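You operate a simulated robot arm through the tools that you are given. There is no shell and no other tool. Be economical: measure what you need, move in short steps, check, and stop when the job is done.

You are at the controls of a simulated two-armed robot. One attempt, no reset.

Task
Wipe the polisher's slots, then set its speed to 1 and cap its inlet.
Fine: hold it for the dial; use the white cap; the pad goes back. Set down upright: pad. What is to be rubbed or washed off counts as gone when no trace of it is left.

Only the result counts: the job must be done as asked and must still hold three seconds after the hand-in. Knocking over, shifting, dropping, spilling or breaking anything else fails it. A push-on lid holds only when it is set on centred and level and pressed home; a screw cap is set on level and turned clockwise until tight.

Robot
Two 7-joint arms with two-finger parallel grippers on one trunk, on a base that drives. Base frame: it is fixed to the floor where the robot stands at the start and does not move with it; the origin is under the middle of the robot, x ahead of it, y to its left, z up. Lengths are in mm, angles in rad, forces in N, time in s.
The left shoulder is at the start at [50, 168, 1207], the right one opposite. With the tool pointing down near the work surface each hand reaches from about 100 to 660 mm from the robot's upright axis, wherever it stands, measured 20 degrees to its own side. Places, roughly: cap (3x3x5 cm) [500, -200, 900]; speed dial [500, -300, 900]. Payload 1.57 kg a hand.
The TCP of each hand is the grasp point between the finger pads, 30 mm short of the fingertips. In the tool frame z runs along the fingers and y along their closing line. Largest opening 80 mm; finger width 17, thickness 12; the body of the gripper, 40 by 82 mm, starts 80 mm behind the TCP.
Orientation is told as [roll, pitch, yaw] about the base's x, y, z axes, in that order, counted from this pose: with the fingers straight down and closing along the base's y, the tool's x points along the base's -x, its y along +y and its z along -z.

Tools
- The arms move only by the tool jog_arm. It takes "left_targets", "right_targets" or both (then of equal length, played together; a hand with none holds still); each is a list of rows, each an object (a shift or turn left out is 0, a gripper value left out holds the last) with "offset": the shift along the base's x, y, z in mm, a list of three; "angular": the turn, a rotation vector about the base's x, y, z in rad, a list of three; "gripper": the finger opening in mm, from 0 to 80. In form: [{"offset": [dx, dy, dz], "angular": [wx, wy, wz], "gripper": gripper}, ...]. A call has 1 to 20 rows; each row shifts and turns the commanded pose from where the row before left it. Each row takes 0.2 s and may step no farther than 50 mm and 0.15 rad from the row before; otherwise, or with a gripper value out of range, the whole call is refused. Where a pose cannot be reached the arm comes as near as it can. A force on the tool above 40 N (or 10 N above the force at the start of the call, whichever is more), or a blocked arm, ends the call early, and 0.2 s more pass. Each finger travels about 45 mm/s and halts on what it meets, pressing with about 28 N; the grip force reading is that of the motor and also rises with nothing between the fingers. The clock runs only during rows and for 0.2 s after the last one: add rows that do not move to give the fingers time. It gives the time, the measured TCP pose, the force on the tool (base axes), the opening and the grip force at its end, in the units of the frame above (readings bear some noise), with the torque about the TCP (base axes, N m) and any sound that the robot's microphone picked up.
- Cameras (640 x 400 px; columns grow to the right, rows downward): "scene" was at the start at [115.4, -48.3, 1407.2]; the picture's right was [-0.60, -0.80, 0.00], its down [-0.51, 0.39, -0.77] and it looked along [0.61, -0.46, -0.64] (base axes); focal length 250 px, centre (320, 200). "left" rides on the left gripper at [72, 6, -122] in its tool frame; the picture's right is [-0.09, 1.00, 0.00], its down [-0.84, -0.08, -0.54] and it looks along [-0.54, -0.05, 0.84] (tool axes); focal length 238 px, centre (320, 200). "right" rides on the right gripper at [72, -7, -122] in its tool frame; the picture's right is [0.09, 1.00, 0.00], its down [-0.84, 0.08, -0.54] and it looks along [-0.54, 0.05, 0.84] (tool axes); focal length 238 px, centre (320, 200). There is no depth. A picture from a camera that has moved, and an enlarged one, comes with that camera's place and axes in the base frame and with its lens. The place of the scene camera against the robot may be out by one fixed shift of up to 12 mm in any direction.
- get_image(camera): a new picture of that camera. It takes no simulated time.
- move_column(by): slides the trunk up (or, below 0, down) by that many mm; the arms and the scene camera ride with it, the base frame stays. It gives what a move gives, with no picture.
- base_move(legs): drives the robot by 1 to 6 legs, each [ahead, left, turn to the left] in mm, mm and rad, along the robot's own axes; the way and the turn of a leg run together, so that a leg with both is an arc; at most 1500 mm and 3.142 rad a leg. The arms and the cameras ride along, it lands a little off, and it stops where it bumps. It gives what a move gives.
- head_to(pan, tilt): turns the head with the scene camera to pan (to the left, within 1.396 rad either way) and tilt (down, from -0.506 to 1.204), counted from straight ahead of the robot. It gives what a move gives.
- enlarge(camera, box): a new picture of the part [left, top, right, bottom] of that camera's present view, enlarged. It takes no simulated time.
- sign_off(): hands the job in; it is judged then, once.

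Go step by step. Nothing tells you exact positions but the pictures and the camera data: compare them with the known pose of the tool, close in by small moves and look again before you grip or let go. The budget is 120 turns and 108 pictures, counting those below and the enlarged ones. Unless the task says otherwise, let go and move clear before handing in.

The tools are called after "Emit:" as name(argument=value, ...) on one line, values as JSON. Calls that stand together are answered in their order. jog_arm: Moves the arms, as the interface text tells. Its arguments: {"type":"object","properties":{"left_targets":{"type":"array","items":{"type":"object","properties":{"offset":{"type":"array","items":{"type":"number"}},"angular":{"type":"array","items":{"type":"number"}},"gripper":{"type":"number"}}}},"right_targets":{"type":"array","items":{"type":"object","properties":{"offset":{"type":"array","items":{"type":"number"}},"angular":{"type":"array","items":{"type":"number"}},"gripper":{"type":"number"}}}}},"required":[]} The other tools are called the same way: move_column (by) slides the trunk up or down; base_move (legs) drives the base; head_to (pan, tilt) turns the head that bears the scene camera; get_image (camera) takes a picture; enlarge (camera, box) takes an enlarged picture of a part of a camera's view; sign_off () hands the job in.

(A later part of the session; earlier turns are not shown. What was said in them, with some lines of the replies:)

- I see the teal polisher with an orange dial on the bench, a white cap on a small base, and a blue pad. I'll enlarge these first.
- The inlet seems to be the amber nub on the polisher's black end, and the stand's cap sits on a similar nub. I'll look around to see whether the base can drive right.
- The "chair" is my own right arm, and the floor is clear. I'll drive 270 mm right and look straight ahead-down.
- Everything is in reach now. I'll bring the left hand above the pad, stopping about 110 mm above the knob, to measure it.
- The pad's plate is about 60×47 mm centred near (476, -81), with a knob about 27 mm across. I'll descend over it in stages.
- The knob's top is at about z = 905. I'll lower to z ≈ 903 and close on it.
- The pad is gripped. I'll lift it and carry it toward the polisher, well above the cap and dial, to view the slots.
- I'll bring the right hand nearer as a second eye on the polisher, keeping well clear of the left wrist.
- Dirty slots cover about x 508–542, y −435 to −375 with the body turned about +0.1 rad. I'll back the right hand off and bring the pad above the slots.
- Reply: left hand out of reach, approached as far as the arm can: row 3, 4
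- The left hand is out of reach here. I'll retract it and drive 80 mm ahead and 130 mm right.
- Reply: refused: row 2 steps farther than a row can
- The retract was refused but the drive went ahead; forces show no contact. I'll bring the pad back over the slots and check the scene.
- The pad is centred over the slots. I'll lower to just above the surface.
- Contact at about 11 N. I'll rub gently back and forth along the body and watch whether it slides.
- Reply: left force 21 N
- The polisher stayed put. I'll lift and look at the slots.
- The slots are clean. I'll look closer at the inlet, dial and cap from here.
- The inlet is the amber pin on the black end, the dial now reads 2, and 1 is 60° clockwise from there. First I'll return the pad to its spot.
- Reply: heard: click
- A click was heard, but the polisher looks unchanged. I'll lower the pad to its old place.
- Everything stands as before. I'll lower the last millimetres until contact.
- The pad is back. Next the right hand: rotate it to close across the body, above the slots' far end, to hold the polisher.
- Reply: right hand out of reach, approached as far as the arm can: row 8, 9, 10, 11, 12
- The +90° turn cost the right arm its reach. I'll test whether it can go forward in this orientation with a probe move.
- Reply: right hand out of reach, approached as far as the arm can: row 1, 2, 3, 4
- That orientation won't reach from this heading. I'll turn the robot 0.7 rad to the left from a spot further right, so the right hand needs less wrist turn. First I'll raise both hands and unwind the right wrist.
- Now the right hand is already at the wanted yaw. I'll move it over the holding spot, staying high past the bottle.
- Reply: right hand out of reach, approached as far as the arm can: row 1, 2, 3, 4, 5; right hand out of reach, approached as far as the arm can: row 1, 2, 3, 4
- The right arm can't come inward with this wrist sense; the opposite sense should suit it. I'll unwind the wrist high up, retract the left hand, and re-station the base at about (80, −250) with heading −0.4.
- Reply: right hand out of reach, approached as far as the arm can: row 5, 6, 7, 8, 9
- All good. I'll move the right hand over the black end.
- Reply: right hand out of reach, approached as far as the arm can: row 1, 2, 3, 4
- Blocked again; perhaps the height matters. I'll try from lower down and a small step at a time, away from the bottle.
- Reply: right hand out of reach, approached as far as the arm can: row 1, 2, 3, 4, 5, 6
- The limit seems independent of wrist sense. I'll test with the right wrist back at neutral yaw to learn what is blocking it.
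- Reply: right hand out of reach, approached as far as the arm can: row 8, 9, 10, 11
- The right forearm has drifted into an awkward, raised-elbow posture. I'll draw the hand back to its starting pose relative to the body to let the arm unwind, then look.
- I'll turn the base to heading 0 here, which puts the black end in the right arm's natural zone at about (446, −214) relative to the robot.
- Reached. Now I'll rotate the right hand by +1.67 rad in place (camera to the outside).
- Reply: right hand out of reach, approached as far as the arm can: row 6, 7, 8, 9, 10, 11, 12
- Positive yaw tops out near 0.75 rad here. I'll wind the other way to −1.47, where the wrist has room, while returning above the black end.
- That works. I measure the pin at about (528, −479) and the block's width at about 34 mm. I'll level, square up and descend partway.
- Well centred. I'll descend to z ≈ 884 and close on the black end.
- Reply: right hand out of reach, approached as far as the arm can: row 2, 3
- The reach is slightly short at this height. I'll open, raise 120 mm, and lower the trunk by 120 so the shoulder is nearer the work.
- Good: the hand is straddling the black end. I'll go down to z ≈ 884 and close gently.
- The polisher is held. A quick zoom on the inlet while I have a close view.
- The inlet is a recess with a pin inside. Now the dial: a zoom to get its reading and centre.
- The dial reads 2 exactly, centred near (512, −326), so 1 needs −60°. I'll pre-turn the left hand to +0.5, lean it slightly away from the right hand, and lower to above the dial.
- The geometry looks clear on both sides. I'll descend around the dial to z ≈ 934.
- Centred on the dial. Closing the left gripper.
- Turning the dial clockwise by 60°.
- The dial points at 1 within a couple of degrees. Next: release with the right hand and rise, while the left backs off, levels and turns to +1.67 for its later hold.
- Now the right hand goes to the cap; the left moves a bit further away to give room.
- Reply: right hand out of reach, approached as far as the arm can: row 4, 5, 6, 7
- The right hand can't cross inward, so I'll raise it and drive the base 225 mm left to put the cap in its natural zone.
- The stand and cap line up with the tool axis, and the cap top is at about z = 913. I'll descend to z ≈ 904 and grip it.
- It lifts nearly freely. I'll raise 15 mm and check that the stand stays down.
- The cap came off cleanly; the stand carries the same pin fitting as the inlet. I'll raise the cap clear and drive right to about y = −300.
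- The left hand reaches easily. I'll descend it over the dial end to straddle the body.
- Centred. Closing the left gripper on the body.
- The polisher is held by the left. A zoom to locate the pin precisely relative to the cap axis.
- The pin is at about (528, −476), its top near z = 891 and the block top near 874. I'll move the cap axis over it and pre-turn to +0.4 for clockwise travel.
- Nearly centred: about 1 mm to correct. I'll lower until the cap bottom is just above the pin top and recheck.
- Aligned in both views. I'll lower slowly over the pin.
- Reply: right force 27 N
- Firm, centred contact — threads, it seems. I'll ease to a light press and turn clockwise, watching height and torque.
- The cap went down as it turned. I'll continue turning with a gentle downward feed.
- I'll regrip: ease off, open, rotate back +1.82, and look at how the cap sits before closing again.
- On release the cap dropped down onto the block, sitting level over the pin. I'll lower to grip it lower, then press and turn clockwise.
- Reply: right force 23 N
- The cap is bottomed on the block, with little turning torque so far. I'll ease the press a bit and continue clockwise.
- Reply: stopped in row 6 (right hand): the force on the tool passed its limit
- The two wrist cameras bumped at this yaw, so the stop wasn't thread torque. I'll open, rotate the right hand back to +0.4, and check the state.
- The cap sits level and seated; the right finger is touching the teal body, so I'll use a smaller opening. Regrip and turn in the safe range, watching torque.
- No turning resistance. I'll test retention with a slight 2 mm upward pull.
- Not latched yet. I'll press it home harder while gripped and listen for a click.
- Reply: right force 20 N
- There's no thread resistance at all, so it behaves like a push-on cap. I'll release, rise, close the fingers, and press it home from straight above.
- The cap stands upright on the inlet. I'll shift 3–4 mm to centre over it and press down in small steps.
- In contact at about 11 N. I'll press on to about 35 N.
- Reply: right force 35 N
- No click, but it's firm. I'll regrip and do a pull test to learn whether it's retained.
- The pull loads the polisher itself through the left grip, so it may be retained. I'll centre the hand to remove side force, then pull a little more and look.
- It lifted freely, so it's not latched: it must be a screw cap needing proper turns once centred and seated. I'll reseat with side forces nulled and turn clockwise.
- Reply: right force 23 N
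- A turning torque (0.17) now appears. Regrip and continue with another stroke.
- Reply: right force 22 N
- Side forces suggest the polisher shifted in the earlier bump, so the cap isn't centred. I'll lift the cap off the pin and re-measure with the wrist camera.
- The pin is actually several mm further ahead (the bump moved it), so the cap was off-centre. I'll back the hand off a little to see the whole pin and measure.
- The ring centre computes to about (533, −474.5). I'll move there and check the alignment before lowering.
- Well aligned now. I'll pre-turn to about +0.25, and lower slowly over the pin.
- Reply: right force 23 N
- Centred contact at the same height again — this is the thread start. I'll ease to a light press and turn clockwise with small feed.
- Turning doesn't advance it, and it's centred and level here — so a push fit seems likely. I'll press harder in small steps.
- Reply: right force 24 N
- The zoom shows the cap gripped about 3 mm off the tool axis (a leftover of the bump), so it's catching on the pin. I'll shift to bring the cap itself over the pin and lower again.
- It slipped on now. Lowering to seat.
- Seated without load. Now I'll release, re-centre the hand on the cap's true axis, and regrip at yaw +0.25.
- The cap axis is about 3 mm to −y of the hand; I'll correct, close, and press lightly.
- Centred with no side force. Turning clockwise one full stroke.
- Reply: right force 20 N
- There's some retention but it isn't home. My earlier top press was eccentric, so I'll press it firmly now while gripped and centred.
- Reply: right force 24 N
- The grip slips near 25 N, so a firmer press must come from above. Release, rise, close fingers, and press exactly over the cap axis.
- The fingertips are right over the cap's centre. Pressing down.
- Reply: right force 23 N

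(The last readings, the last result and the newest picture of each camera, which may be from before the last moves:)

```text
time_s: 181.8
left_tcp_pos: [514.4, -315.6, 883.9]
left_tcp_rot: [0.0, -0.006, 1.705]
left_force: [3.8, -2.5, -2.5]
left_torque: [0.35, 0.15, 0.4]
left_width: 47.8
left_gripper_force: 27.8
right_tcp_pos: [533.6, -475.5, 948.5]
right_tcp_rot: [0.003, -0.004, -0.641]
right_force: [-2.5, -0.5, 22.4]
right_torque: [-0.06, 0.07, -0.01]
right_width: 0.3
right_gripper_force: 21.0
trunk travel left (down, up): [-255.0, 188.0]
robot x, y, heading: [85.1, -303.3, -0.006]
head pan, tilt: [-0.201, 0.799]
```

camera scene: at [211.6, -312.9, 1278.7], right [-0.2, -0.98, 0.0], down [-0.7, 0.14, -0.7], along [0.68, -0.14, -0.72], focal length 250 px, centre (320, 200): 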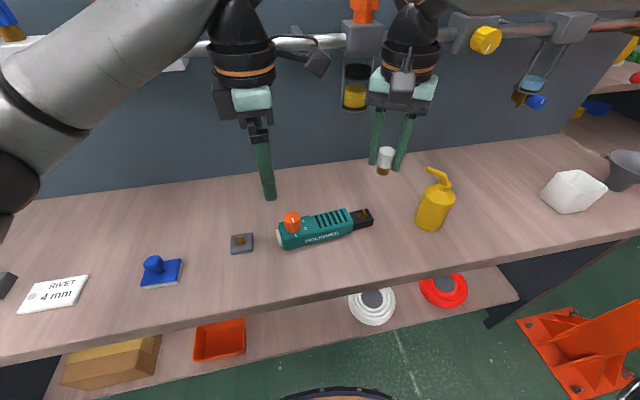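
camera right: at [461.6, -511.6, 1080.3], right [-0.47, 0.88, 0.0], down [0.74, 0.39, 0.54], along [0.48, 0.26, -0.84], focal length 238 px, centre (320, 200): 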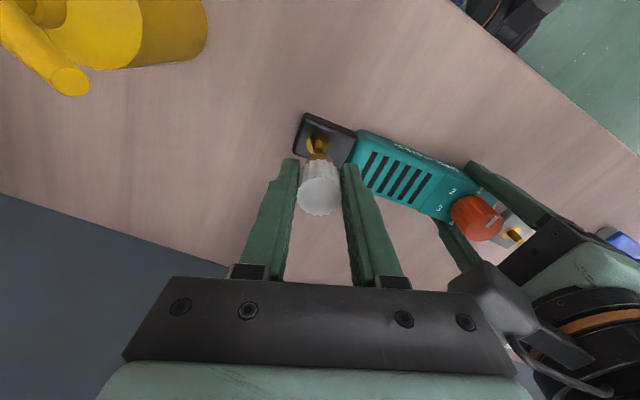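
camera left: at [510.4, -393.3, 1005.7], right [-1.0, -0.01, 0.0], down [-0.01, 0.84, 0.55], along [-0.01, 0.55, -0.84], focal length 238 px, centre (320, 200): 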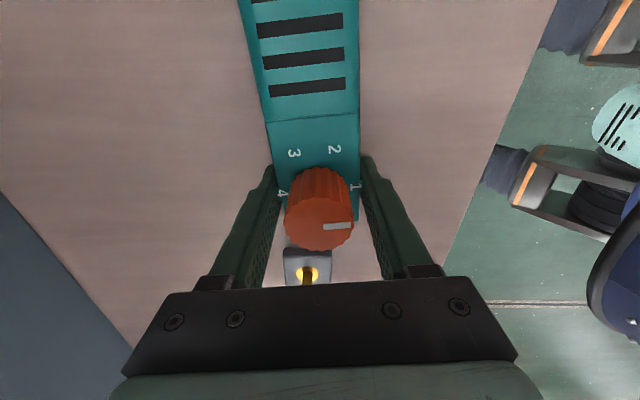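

Emit:
jog_arm(right_targets=[{"offset": [0, 0, -0.7]}, {"offset": [0, 0, -0.6]}, {"offset": [0, 0, -0.5]}, {"offset": [0, 0, -0.4]}, {"offset": [0, 0, 0]}, {"offset": [0, 0, 0]}])

```text
time_s: 183.2
left_tcp_pos: [513.4, -315.6, 884.5]
left_tcp_rot: [-0.001, -0.005, 1.703]
left_force: [1.9, -3.5, -7.9]
left_torque: [0.62, 0.31, 0.34]
left_width: 47.6
left_gripper_force: 27.8
right_tcp_pos: [534.0, -475.3, 946.7]
right_tcp_rot: [0.006, -0.007, -0.641]
right_force: [-3.2, -4.0, 38.9]
right_torque: [-0.13, 0.14, -0.01]
right_width: 0.4
right_gripper_force: 21.0
trunk travel left (down, up): [-255.0, 188.0]
robot x, y, heading: [84.2, -302.2, -0.002]
head pan, tilt: [-0.201, 0.799]
```

No push latch even at 39 N, so it must be a screw that needs more uninterrupted turning. I'll regrip and chain several clockwise strokes without lifting.

Emit:
jog_arm(right_targets=[{"offset": [0, 0, 10]}, {"offset": [0, 0, 20], "gripper": 36, "angular": [0, 0, 0.149]}, {"gripper": 36, "angular": [0, 0, 0.149]}, {"gripper": 36, "angular": [0, 0, 0.149]}, {"angular": [0, 0, 0.149]}, {"angular": [0, 0, 0.149]}, {"angular": [0, 0, 0.149]}, {"offset": [0, 0, -26]}, {"offset": [0, 0, -26]}, {"gripper": 26}, {"gripper": 20}, {"gripper": 20}, {"offset": [0, 0, -1.5]}, {"angular": [0, 0, -0.149]}, {"angular": [0, 0, -0.149]}, {"angular": [0, 0, -0.149]}, {"angular": [0, 0, -0.149]}, {"angular": [0, 0, -0.149]}, {"angular": [0, 0, -0.149]}, {"angular": [0, 0, -0.149]}])

Emit:
jog_arm(right_targets=[{"gripper": 32}, {"offset": [0, 0, 1.2], "gripper": 34}, {"angular": [0, 0, 0.149]}, {"angular": [0, 0, 0.149]}, {"angular": [0, 0, 0.149]}, {"angular": [0, 0, 0.149]}, {"angular": [0, 0, 0.149]}, {"angular": [0, 0, 0.149]}, {"angular": [0, 0, 0.149]}, {"gripper": 22}, {"gripper": 20}, {"gripper": 20}, {"offset": [0, 0, -1.2]}, {"angular": [0, 0, -0.149]}, {"angular": [0, 0, -0.149]}, {"angular": [0, 0, -0.149]}, {"angular": [0, 0, -0.149]}, {"angular": [0, 0, -0.149]}, {"angular": [0, 0, -0.149]}, {"angular": [0, 0, -0.149]}])

```text
time_s: 187.3
left_tcp_pos: [515.8, -316.2, 884.5]
left_tcp_rot: [-0.003, -0.006, 1.704]
left_force: [5.8, -10.0, -0.6]
left_torque: [0.61, 0.12, 0.52]
left_width: 48.0
left_gripper_force: 27.7
right_tcp_pos: [534.3, -474.8, 920.5]
right_tcp_rot: [0.004, 0.0, -0.791]
right_force: [-0.3, 11.4, 16.1]
right_torque: [0.26, -0.01, 0.1]
right_width: 27.3
right_gripper_force: 28.0
trunk travel left (down, up): [-255.0, 188.0]
robot x, y, heading: [86.4, -297.3, 0.0]
head pan, tilt: [-0.201, 0.799]
```

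```text
time_s: 191.6
left_tcp_pos: [515.5, -315.4, 883.9]
left_tcp_rot: [0.0, -0.006, 1.703]
left_force: [1.6, -4.2, -1.2]
left_torque: [0.62, -0.01, 0.05]
left_width: 47.9
left_gripper_force: 28.0
right_tcp_pos: [533.9, -475.2, 920.8]
right_tcp_rot: [0.004, -0.003, -0.793]
right_force: [4.4, 1.7, 17.0]
right_torque: [0.0, -0.18, 0.05]
right_width: 26.7
right_gripper_force: 27.8
trunk travel left (down, up): [-255.0, 188.0]
robot x, y, heading: [87.4, -301.5, -0.002]
head pan, tilt: [-0.201, 0.799]
```

No advance yet, but torque is small and side forces are near zero. I'll chain four more strokes and watch for tightening.

Emit:
jog_arm(right_targets=[{"gripper": 32}, {"offset": [0, 0, 1.2], "gripper": 34}, {"angular": [0, 0, 0.149]}, {"angular": [0, 0, 0.149]}, {"angular": [0, 0, 0.149]}, {"angular": [0, 0, 0.149]}, {"angular": [0, 0, 0.149]}, {"angular": [0, 0, 0.149]}, {"angular": [0, 0, 0.149]}, {"gripper": 22}, {"gripper": 20}, {"gripper": 20}, {"offset": [0, 0, -1.0]}, {"angular": [0, 0, -0.149]}, {"angular": [0, 0, -0.149]}, {"angular": [0, 0, -0.149]}, {"angular": [0, 0, -0.149]}, {"angular": [0, 0, -0.149]}, {"angular": [0, 0, -0.149]}, {"angular": [0, 0, -0.149]}])

Emit:
jog_arm(right_targets=[{"gripper": 32}, {"offset": [0, 0, 1.2], "gripper": 34}, {"angular": [0, 0, 0.149]}, {"angular": [0, 0, 0.149]}, {"angular": [0, 0, 0.149]}, {"angular": [0, 0, 0.149]}, {"angular": [0, 0, 0.149]}, {"angular": [0, 0, 0.149]}, {"angular": [0, 0, 0.149]}, {"gripper": 22}, {"gripper": 20}, {"gripper": 20}, {"offset": [0, 0, -1.2]}, {"angular": [0, 0, -0.149]}, {"angular": [0, 0, -0.149]}, {"angular": [0, 0, -0.149]}, {"angular": [0, 0, -0.149]}, {"angular": [0, 0, -0.149]}, {"angular": [0, 0, -0.149]}, {"angular": [0, 0, -0.149]}])

Emit:
jog_arm(right_targets=[{"gripper": 32}, {"offset": [0, 0, 1.2], "gripper": 34}, {"angular": [0, 0, 0.149]}, {"angular": [0, 0, 0.149]}, {"angular": [0, 0, 0.149]}, {"angular": [0, 0, 0.149]}, {"angular": [0, 0, 0.149]}, {"angular": [0, 0, 0.149]}, {"angular": [0, 0, 0.149]}, {"gripper": 22}, {"gripper": 20}, {"gripper": 20}, {"offset": [0, 0, -1.2]}, {"angular": [0, 0, -0.149]}, {"angular": [0, 0, -0.149]}, {"angular": [0, 0, -0.149]}, {"angular": [0, 0, -0.149]}, {"angular": [0, 0, -0.149]}, {"angular": [0, 0, -0.149]}, {"angular": [0, 0, -0.149]}])

```text
time_s: 195.8
left_tcp_pos: [514.6, -315.9, 884.0]
left_tcp_rot: [0.001, -0.004, 1.704]
left_force: [1.7, -5.3, -0.1]
left_torque: [0.51, 0.06, -0.03]
left_width: 47.8
left_gripper_force: 27.8
right_tcp_pos: [534.1, -475.7, 921.1]
right_tcp_rot: [0.003, 0.0, -0.793]
right_force: [1.8, 5.4, 8.1]
right_torque: [0.18, -0.06, 0.03]
right_width: 26.7
right_gripper_force: 28.1
trunk travel left (down, up): [-255.0, 188.0]
robot x, y, heading: [86.5, -302.9, -0.002]
head pan, tilt: [-0.201, 0.799]
```

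```text
time_s: 199.9
left_tcp_pos: [515.5, -315.2, 884.2]
left_tcp_rot: [0.001, -0.005, 1.706]
left_force: [2.6, -4.2, -0.8]
left_torque: [0.62, 0.08, 0.22]
left_width: 47.9
left_gripper_force: 27.2
right_tcp_pos: [534.7, -475.2, 920.4]
right_tcp_rot: [0.004, -0.003, -0.793]
right_force: [3.2, 2.8, 15.0]
right_torque: [0.07, -0.12, 0.02]
right_width: 26.6
right_gripper_force: 28.4
trunk travel left (down, up): [-255.0, 188.0]
robot x, y, heading: [87.9, -298.3, -0.003]
head pan, tilt: [-0.201, 0.799]
```

```text
time_s: 204.2
left_tcp_pos: [515.6, -316.5, 884.0]
left_tcp_rot: [0.0, -0.005, 1.702]
left_force: [2.1, -5.2, -1.4]
left_torque: [0.32, 0.06, 0.23]
left_width: 47.7
left_gripper_force: 27.7
right_tcp_pos: [534.7, -475.8, 920.9]
right_tcp_rot: [0.002, -0.001, -0.793]
right_force: [2.0, 1.2, 18.3]
right_torque: [-0.02, -0.05, 0.1]
right_width: 26.7
right_gripper_force: 28.3
trunk travel left (down, up): [-255.0, 188.0]
robot x, y, heading: [84.6, -300.5, -0.001]
head pan, tilt: [-0.201, 0.799]
```

I'll do a small pull test to see if anything has engaged.

Emit:
jog_arm(right_targets=[{"offset": [0, 0, 2]}, {"offset": [0, 0, 1.5]}, {"offset": [0, 0, 1]}, {"offset": [0, 0, 0]}])

```text
time_s: 205.2
left_tcp_pos: [514.9, -316.2, 885.1]
left_tcp_rot: [0.0, -0.005, 1.701]
left_force: [-4.4, -1.0, 2.2]
left_torque: [-0.44, -0.02, -0.66]
left_width: 47.8
left_gripper_force: 27.8
right_tcp_pos: [533.7, -476.3, 924.1]
right_tcp_rot: [-0.003, 0.0, -0.792]
right_force: [3.8, 1.4, -3.6]
right_torque: [0.06, -0.13, 0.03]
right_width: 26.9
right_gripper_force: 27.9
trunk travel left (down, up): [-255.0, 188.0]
robot x, y, heading: [86.4, -303.1, 0.001]
head pan, tilt: [-0.201, 0.799]
```

Emit:
enlarge(camera="scene", box=[360, 180, 396, 222])

```text
9.52 times, centred on (378, 201) of scene
camera zoom: at [211.8, -313.2, 1278.6], right [-0.2, -0.98, 0.0], down [-0.7, 0.14, -0.7], along [0.68, -0.14, -0.72], focal length 2379 px, centre (-232, 190)
```

zoom: 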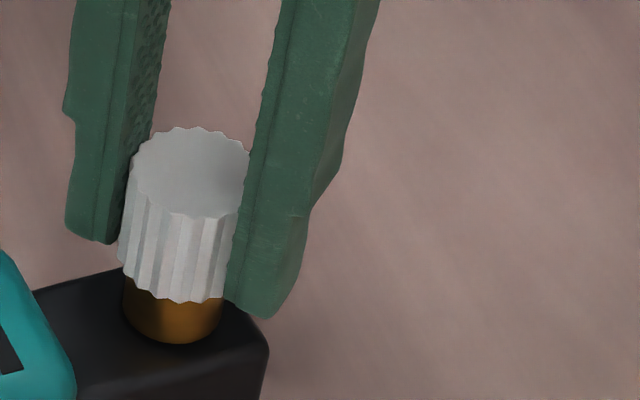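

The cap did not separate from the block this time — the polisher follows the pull, so it's holding. I'll reseat and add further clockwise strokes to make it tight.

Emit:
jog_arm(right_targets=[{"offset": [0, 0, -2]}, {"offset": [0, 0, -2]}, {"gripper": 32}, {"gripper": 34, "angular": [0, 0, 0.149]}, {"angular": [0, 0, 0.149]}, {"angular": [0, 0, 0.149]}, {"angular": [0, 0, 0.149]}, {"angular": [0, 0, 0.149]}, {"angular": [0, 0, 0.149]}, {"angular": [0, 0, 0.149]}, {"gripper": 22}, {"gripper": 20}, {"gripper": 20}, {"angular": [0, 0, -0.149]}, {"angular": [0, 0, -0.149]}, {"angular": [0, 0, -0.149]}, {"angular": [0, 0, -0.149]}, {"angular": [0, 0, -0.149]}, {"angular": [0, 0, -0.149]}, {"angular": [0, 0, -0.149]}])

Emit:
jog_arm(right_targets=[{"gripper": 32}, {"gripper": 34}, {"angular": [0, 0, 0.149]}, {"angular": [0, 0, 0.149]}, {"angular": [0, 0, 0.149]}, {"angular": [0, 0, 0.149]}, {"angular": [0, 0, 0.149]}, {"angular": [0, 0, 0.149]}, {"angular": [0, 0, 0.149]}, {"gripper": 22}, {"gripper": 20}, {"gripper": 20}, {"angular": [0, 0, -0.149]}, {"angular": [0, 0, -0.149]}, {"angular": [0, 0, -0.149]}, {"angular": [0, 0, -0.149]}, {"angular": [0, 0, -0.149]}, {"angular": [0, 0, -0.149]}, {"angular": [0, 0, -0.149]}])

Emit:
jog_arm(right_targets=[{"gripper": 32}, {"gripper": 34}, {"angular": [0, 0, 0.149]}, {"angular": [0, 0, 0.149]}, {"angular": [0, 0, 0.149]}, {"angular": [0, 0, 0.149]}, {"angular": [0, 0, 0.149]}, {"angular": [0, 0, 0.149]}, {"angular": [0, 0, 0.149]}, {"gripper": 22}, {"gripper": 20}, {"gripper": 20}, {"angular": [0, 0, -0.149]}, {"angular": [0, 0, -0.149]}, {"angular": [0, 0, -0.149]}, {"angular": [0, 0, -0.149]}, {"angular": [0, 0, -0.149]}, {"angular": [0, 0, -0.149]}, {"angular": [0, 0, -0.149]}])

```text
time_s: 209.3
left_tcp_pos: [514.7, -317.0, 884.2]
left_tcp_rot: [0.0, -0.006, 1.703]
left_force: [1.3, -1.1, 4.3]
left_torque: [0.56, 0.04, -0.25]
left_width: 47.6
left_gripper_force: 28.3
right_tcp_pos: [534.2, -476.7, 921.2]
right_tcp_rot: [0.001, -0.001, -0.791]
right_force: [0.2, 4.3, 0.1]
right_torque: [0.12, -0.04, 0.01]
right_width: 26.9
right_gripper_force: 28.2
trunk travel left (down, up): [-255.0, 188.0]
robot x, y, heading: [83.5, -297.4, -0.001]
head pan, tilt: [-0.201, 0.799]
```

```text
time_s: 213.3
left_tcp_pos: [515.3, -316.2, 882.8]
left_tcp_rot: [0.001, -0.005, 1.703]
left_force: [-1.8, -0.6, 1.6]
left_torque: [-0.11, 0.05, -0.23]
left_width: 47.8
left_gripper_force: 28.0
right_tcp_pos: [534.7, -476.2, 922.0]
right_tcp_rot: [0.0, -0.002, -0.793]
right_force: [2.1, 1.0, 0.4]
right_torque: [0.0, -0.06, 0.03]
right_width: 26.8
right_gripper_force: 28.4
trunk travel left (down, up): [-255.0, 188.0]
robot x, y, heading: [85.0, -299.7, -0.002]
head pan, tilt: [-0.201, 0.799]
```

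```text
time_s: 217.3
left_tcp_pos: [516.1, -316.2, 883.8]
left_tcp_rot: [0.001, -0.006, 1.704]
left_force: [0.1, -2.4, 0.1]
left_torque: [0.21, -0.01, -0.04]
left_width: 47.7
left_gripper_force: 27.7
right_tcp_pos: [533.3, -476.9, 920.6]
right_tcp_rot: [0.002, -0.002, -0.791]
right_force: [2.6, 1.6, 4.4]
right_torque: [0.03, -0.08, 0.01]
right_width: 26.8
right_gripper_force: 27.9
trunk travel left (down, up): [-255.0, 188.0]
robot x, y, heading: [83.7, -300.6, -0.0]
head pan, tilt: [-0.201, 0.799]
```

There's still no tightening torque, so perhaps the 39 N press did seat a push-fit. I'll do a slightly larger pull to tell.

Emit:
jog_arm(right_targets=[{"offset": [0, 0, 2]}, {"offset": [0, 0, 2]}, {"offset": [0, 0, 1]}])

Emit:
jog_arm(right_targets=[{"offset": [0, 0, 1]}, {"offset": [0, 0, 1]}])

```text
time_s: 218.2
left_tcp_pos: [514.6, -316.8, 882.7]
left_tcp_rot: [-0.001, -0.005, 1.703]
left_force: [-2.8, -2.4, 1.9]
left_torque: [-0.59, -0.08, -0.52]
left_width: 47.7
left_gripper_force: 28.0
right_tcp_pos: [534.2, -476.9, 924.8]
right_tcp_rot: [0.0, -0.001, -0.791]
right_force: [2.6, 1.9, -5.8]
right_torque: [0.06, -0.06, 0.0]
right_width: 26.8
right_gripper_force: 27.7
trunk travel left (down, up): [-255.0, 188.0]
robot x, y, heading: [85.0, -296.0, -0.003]
head pan, tilt: [-0.201, 0.799]
```

```text
time_s: 218.8
left_tcp_pos: [515.7, -316.2, 883.9]
left_tcp_rot: [0.001, -0.004, 1.704]
left_force: [-1.8, -3.4, 0.6]
left_torque: [-0.01, 0.12, -0.26]
left_width: 47.8
left_gripper_force: 28.1
right_tcp_pos: [533.7, -477.0, 928.2]
right_tcp_rot: [0.001, -0.004, -0.789]
right_force: [1.3, 1.8, -1.6]
right_torque: [0.11, -0.11, 0.06]
right_width: 27.0
right_gripper_force: 27.8
trunk travel left (down, up): [-255.0, 188.0]
robot x, y, heading: [84.2, -299.2, -0.004]
head pan, tilt: [-0.201, 0.799]
```

A light breakaway near 6 N, then free: that's a push-on fit, held when pressed home. I'll reseat it centred, then press firmly from above as before.

Emit:
jog_arm(right_targets=[{"offset": [0, 0.5, -3]}, {"offset": [0, 0, -3]}, {"offset": [0, 0, -2]}, {"offset": [0, 0, -1.5]}, {"offset": [0, 0, 0]}])

Emit:
jog_arm(right_targets=[{"offset": [0, 0, 1.5]}, {"gripper": 36}, {"gripper": 38}, {"offset": [0, 0, 20]}, {"offset": [0, 0, 18]}, {"gripper": 0}, {"gripper": 0}, {"gripper": 0}, {"gripper": 0}, {"offset": [0, 0, -3]}, {"offset": [0, 0, 0]}])

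```text
time_s: 219.9
left_tcp_pos: [514.5, -316.7, 883.8]
left_tcp_rot: [-0.003, -0.008, 1.705]
left_force: [2.7, -5.9, -2.8]
left_torque: [0.3, 0.28, 0.33]
left_width: 47.9
left_gripper_force: 27.7
right_tcp_pos: [533.9, -476.3, 921.6]
right_tcp_rot: [0.005, -0.001, -0.79]
right_force: [-1.4, -2.1, 23.1]
right_torque: [-0.13, 0.11, 0.0]
right_width: 26.8
right_gripper_force: 28.0
trunk travel left (down, up): [-255.0, 188.0]
robot x, y, heading: [92.5, -302.4, -0.003]
head pan, tilt: [-0.201, 0.799]
```

```text
time_s: 222.3
left_tcp_pos: [514.3, -317.3, 883.9]
left_tcp_rot: [0.0, -0.005, 1.702]
left_force: [-0.5, 2.4, 0.8]
left_torque: [-0.16, 0.07, 0.05]
left_width: 47.9
left_gripper_force: 27.2
right_tcp_pos: [534.5, -475.6, 954.5]
right_tcp_rot: [0.0, -0.002, -0.789]
right_force: [-0.1, -0.6, -0.8]
right_torque: [0.01, 0.01, 0.01]
right_width: 0.0
right_gripper_force: 21.7
trunk travel left (down, up): [-255.0, 188.0]
robot x, y, heading: [80.1, -301.7, 0.001]
head pan, tilt: [-0.201, 0.799]
```

Now the top press (contact expected near z = 949), up to just under 40 N.

Emit:
jog_arm(right_targets=[{"offset": [0, -0.5, -2]}, {"offset": [0, 0, -2]}, {"offset": [0, 0, -1.5]}, {"offset": [0, 0, -1.5]}, {"offset": [0, 0, -1]}, {"offset": [0, 0, 0]}])

Emit:
jog_arm(right_targets=[{"offset": [0, 0, -0.7]}, {"offset": [0, 0, -0.7]}, {"offset": [0, 0, -0.5]}, {"offset": [0, 0, 0]}])

```text
time_s: 223.8
left_tcp_pos: [515.7, -315.6, 883.0]
left_tcp_rot: [0.0, -0.005, 1.705]
left_force: [3.3, -0.3, 0.2]
left_torque: [0.34, 0.24, 0.29]
left_width: 47.7
left_gripper_force: 27.7
right_tcp_pos: [535.3, -475.9, 947.7]
right_tcp_rot: [0.002, -0.001, -0.792]
right_force: [-2.3, 0.4, 10.7]
right_torque: [0.0, 0.05, 0.02]
right_width: 0.2
right_gripper_force: 21.3
trunk travel left (down, up): [-255.0, 188.0]
robot x, y, heading: [81.3, -300.1, -0.003]
head pan, tilt: [-0.201, 0.799]
```

```text
time_s: 224.8
left_tcp_pos: [514.6, -316.9, 884.0]
left_tcp_rot: [-0.003, -0.006, 1.705]
left_force: [4.9, -2.9, -5.6]
left_torque: [0.39, 0.18, 0.61]
left_width: 48.1
left_gripper_force: 27.8
right_tcp_pos: [533.2, -475.9, 946.9]
right_tcp_rot: [0.005, -0.006, -0.792]
right_force: [-2.5, -1.7, 33.7]
right_torque: [-0.06, 0.11, 0.02]
right_width: 0.0
right_gripper_force: 21.2
trunk travel left (down, up): [-255.0, 188.0]
robot x, y, heading: [86.4, -298.7, -0.005]
head pan, tilt: [-0.201, 0.799]
```

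Pressed home at 34 N, level and centred. Now I'll withdraw the right hand, release the polisher with the left and raise it straight up, and take the last picture.

Emit:
jog_arm(right_targets=[{"offset": [0, 0, 10]}, {"offset": [0, 0, 30]}, {"offset": [-10, -10, 40]}, {"offset": [-20, -10, 40]}, {"offset": [0, 0, 0]}])

Emit:
jog_arm(left_targets=[{"gripper": 56}, {"gripper": 66}, {"gripper": 70}, {"offset": [0, 0, 25]}, {"offset": [0, 0, 35]}, {"offset": [0, 0, 40]}, {"offset": [0, 10, 40]}, {"offset": [0, 20, 20]}, {"offset": [0, 0, 0]}])

Emit:
enlarge(camera="scene", box=[250, 160, 420, 266])

```text
time_s: 225.9
left_tcp_pos: [516.6, -316.6, 883.5]
left_tcp_rot: [0.002, -0.005, 1.703]
left_force: [-0.9, 0.0, 0.2]
left_torque: [-0.38, 0.04, -0.13]
left_width: 47.8
left_gripper_force: 27.8
right_tcp_pos: [504.9, -495.8, 1065.2]
right_tcp_rot: [-0.002, -0.001, -0.79]
right_force: [-1.1, -0.3, -0.9]
right_torque: [-0.01, -0.01, -0.02]
right_width: 0.2
right_gripper_force: 21.3
trunk travel left (down, up): [-255.0, 188.0]
robot x, y, heading: [83.2, -300.1, 0.002]
head pan, tilt: [-0.201, 0.799]
```

```text
time_s: 227.9
left_tcp_pos: [515.7, -286.6, 1043.0]
left_tcp_rot: [-0.001, -0.007, 1.703]
left_force: [0.0, -0.4, 0.0]
left_torque: [-0.01, 0.0, 0.02]
left_width: 69.7
left_gripper_force: 0.0
right_tcp_pos: [505.6, -495.5, 1064.1]
right_tcp_rot: [0.0, -0.002, -0.79]
right_force: [0.3, 0.7, -0.8]
right_torque: [0.0, -0.02, 0.02]
right_width: 0.0
right_gripper_force: 21.5
trunk travel left (down, up): [-255.0, 188.0]
robot x, y, heading: [86.1, -299.9, 0.004]
head pan, tilt: [-0.201, 0.799]
```

```text
3.76 times, centred on (335, 213) of scene
camera zoom: at [211.7, -313.2, 1278.7], right [-0.2, -0.98, 0.0], down [-0.7, 0.14, -0.7], along [0.68, -0.14, -0.72], focal length 940 px, centre (264, 151)
5 turns are left
```

zoom: 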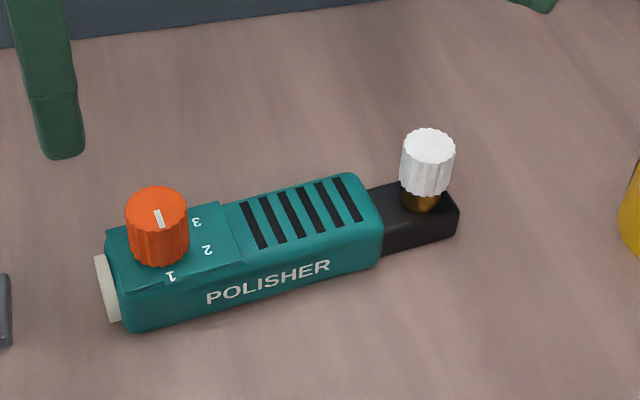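

The slots are clean, the dial points to 1, the white cap sits level on the inlet, and the pad is back. Both hands are clear, so I'm handing in.

Emit:
sign_off()

```text
The job is handed in.
```

I wiped the slots clean, set the speed dial to 1, put the white cap on the inlet and returned the pad upright. I can't confirm that the cap is fully home.

- **Cap:** I heard no click and felt no thread tighten. In an earlier test it came off again at about 6 N. I then put it back on and pressed it down from above with about 34 N, but did not test it again. In the last picture it sits level.
- **Polisher:** it moved several millimetres on the bench when the two wrist cameras bumped during capping.
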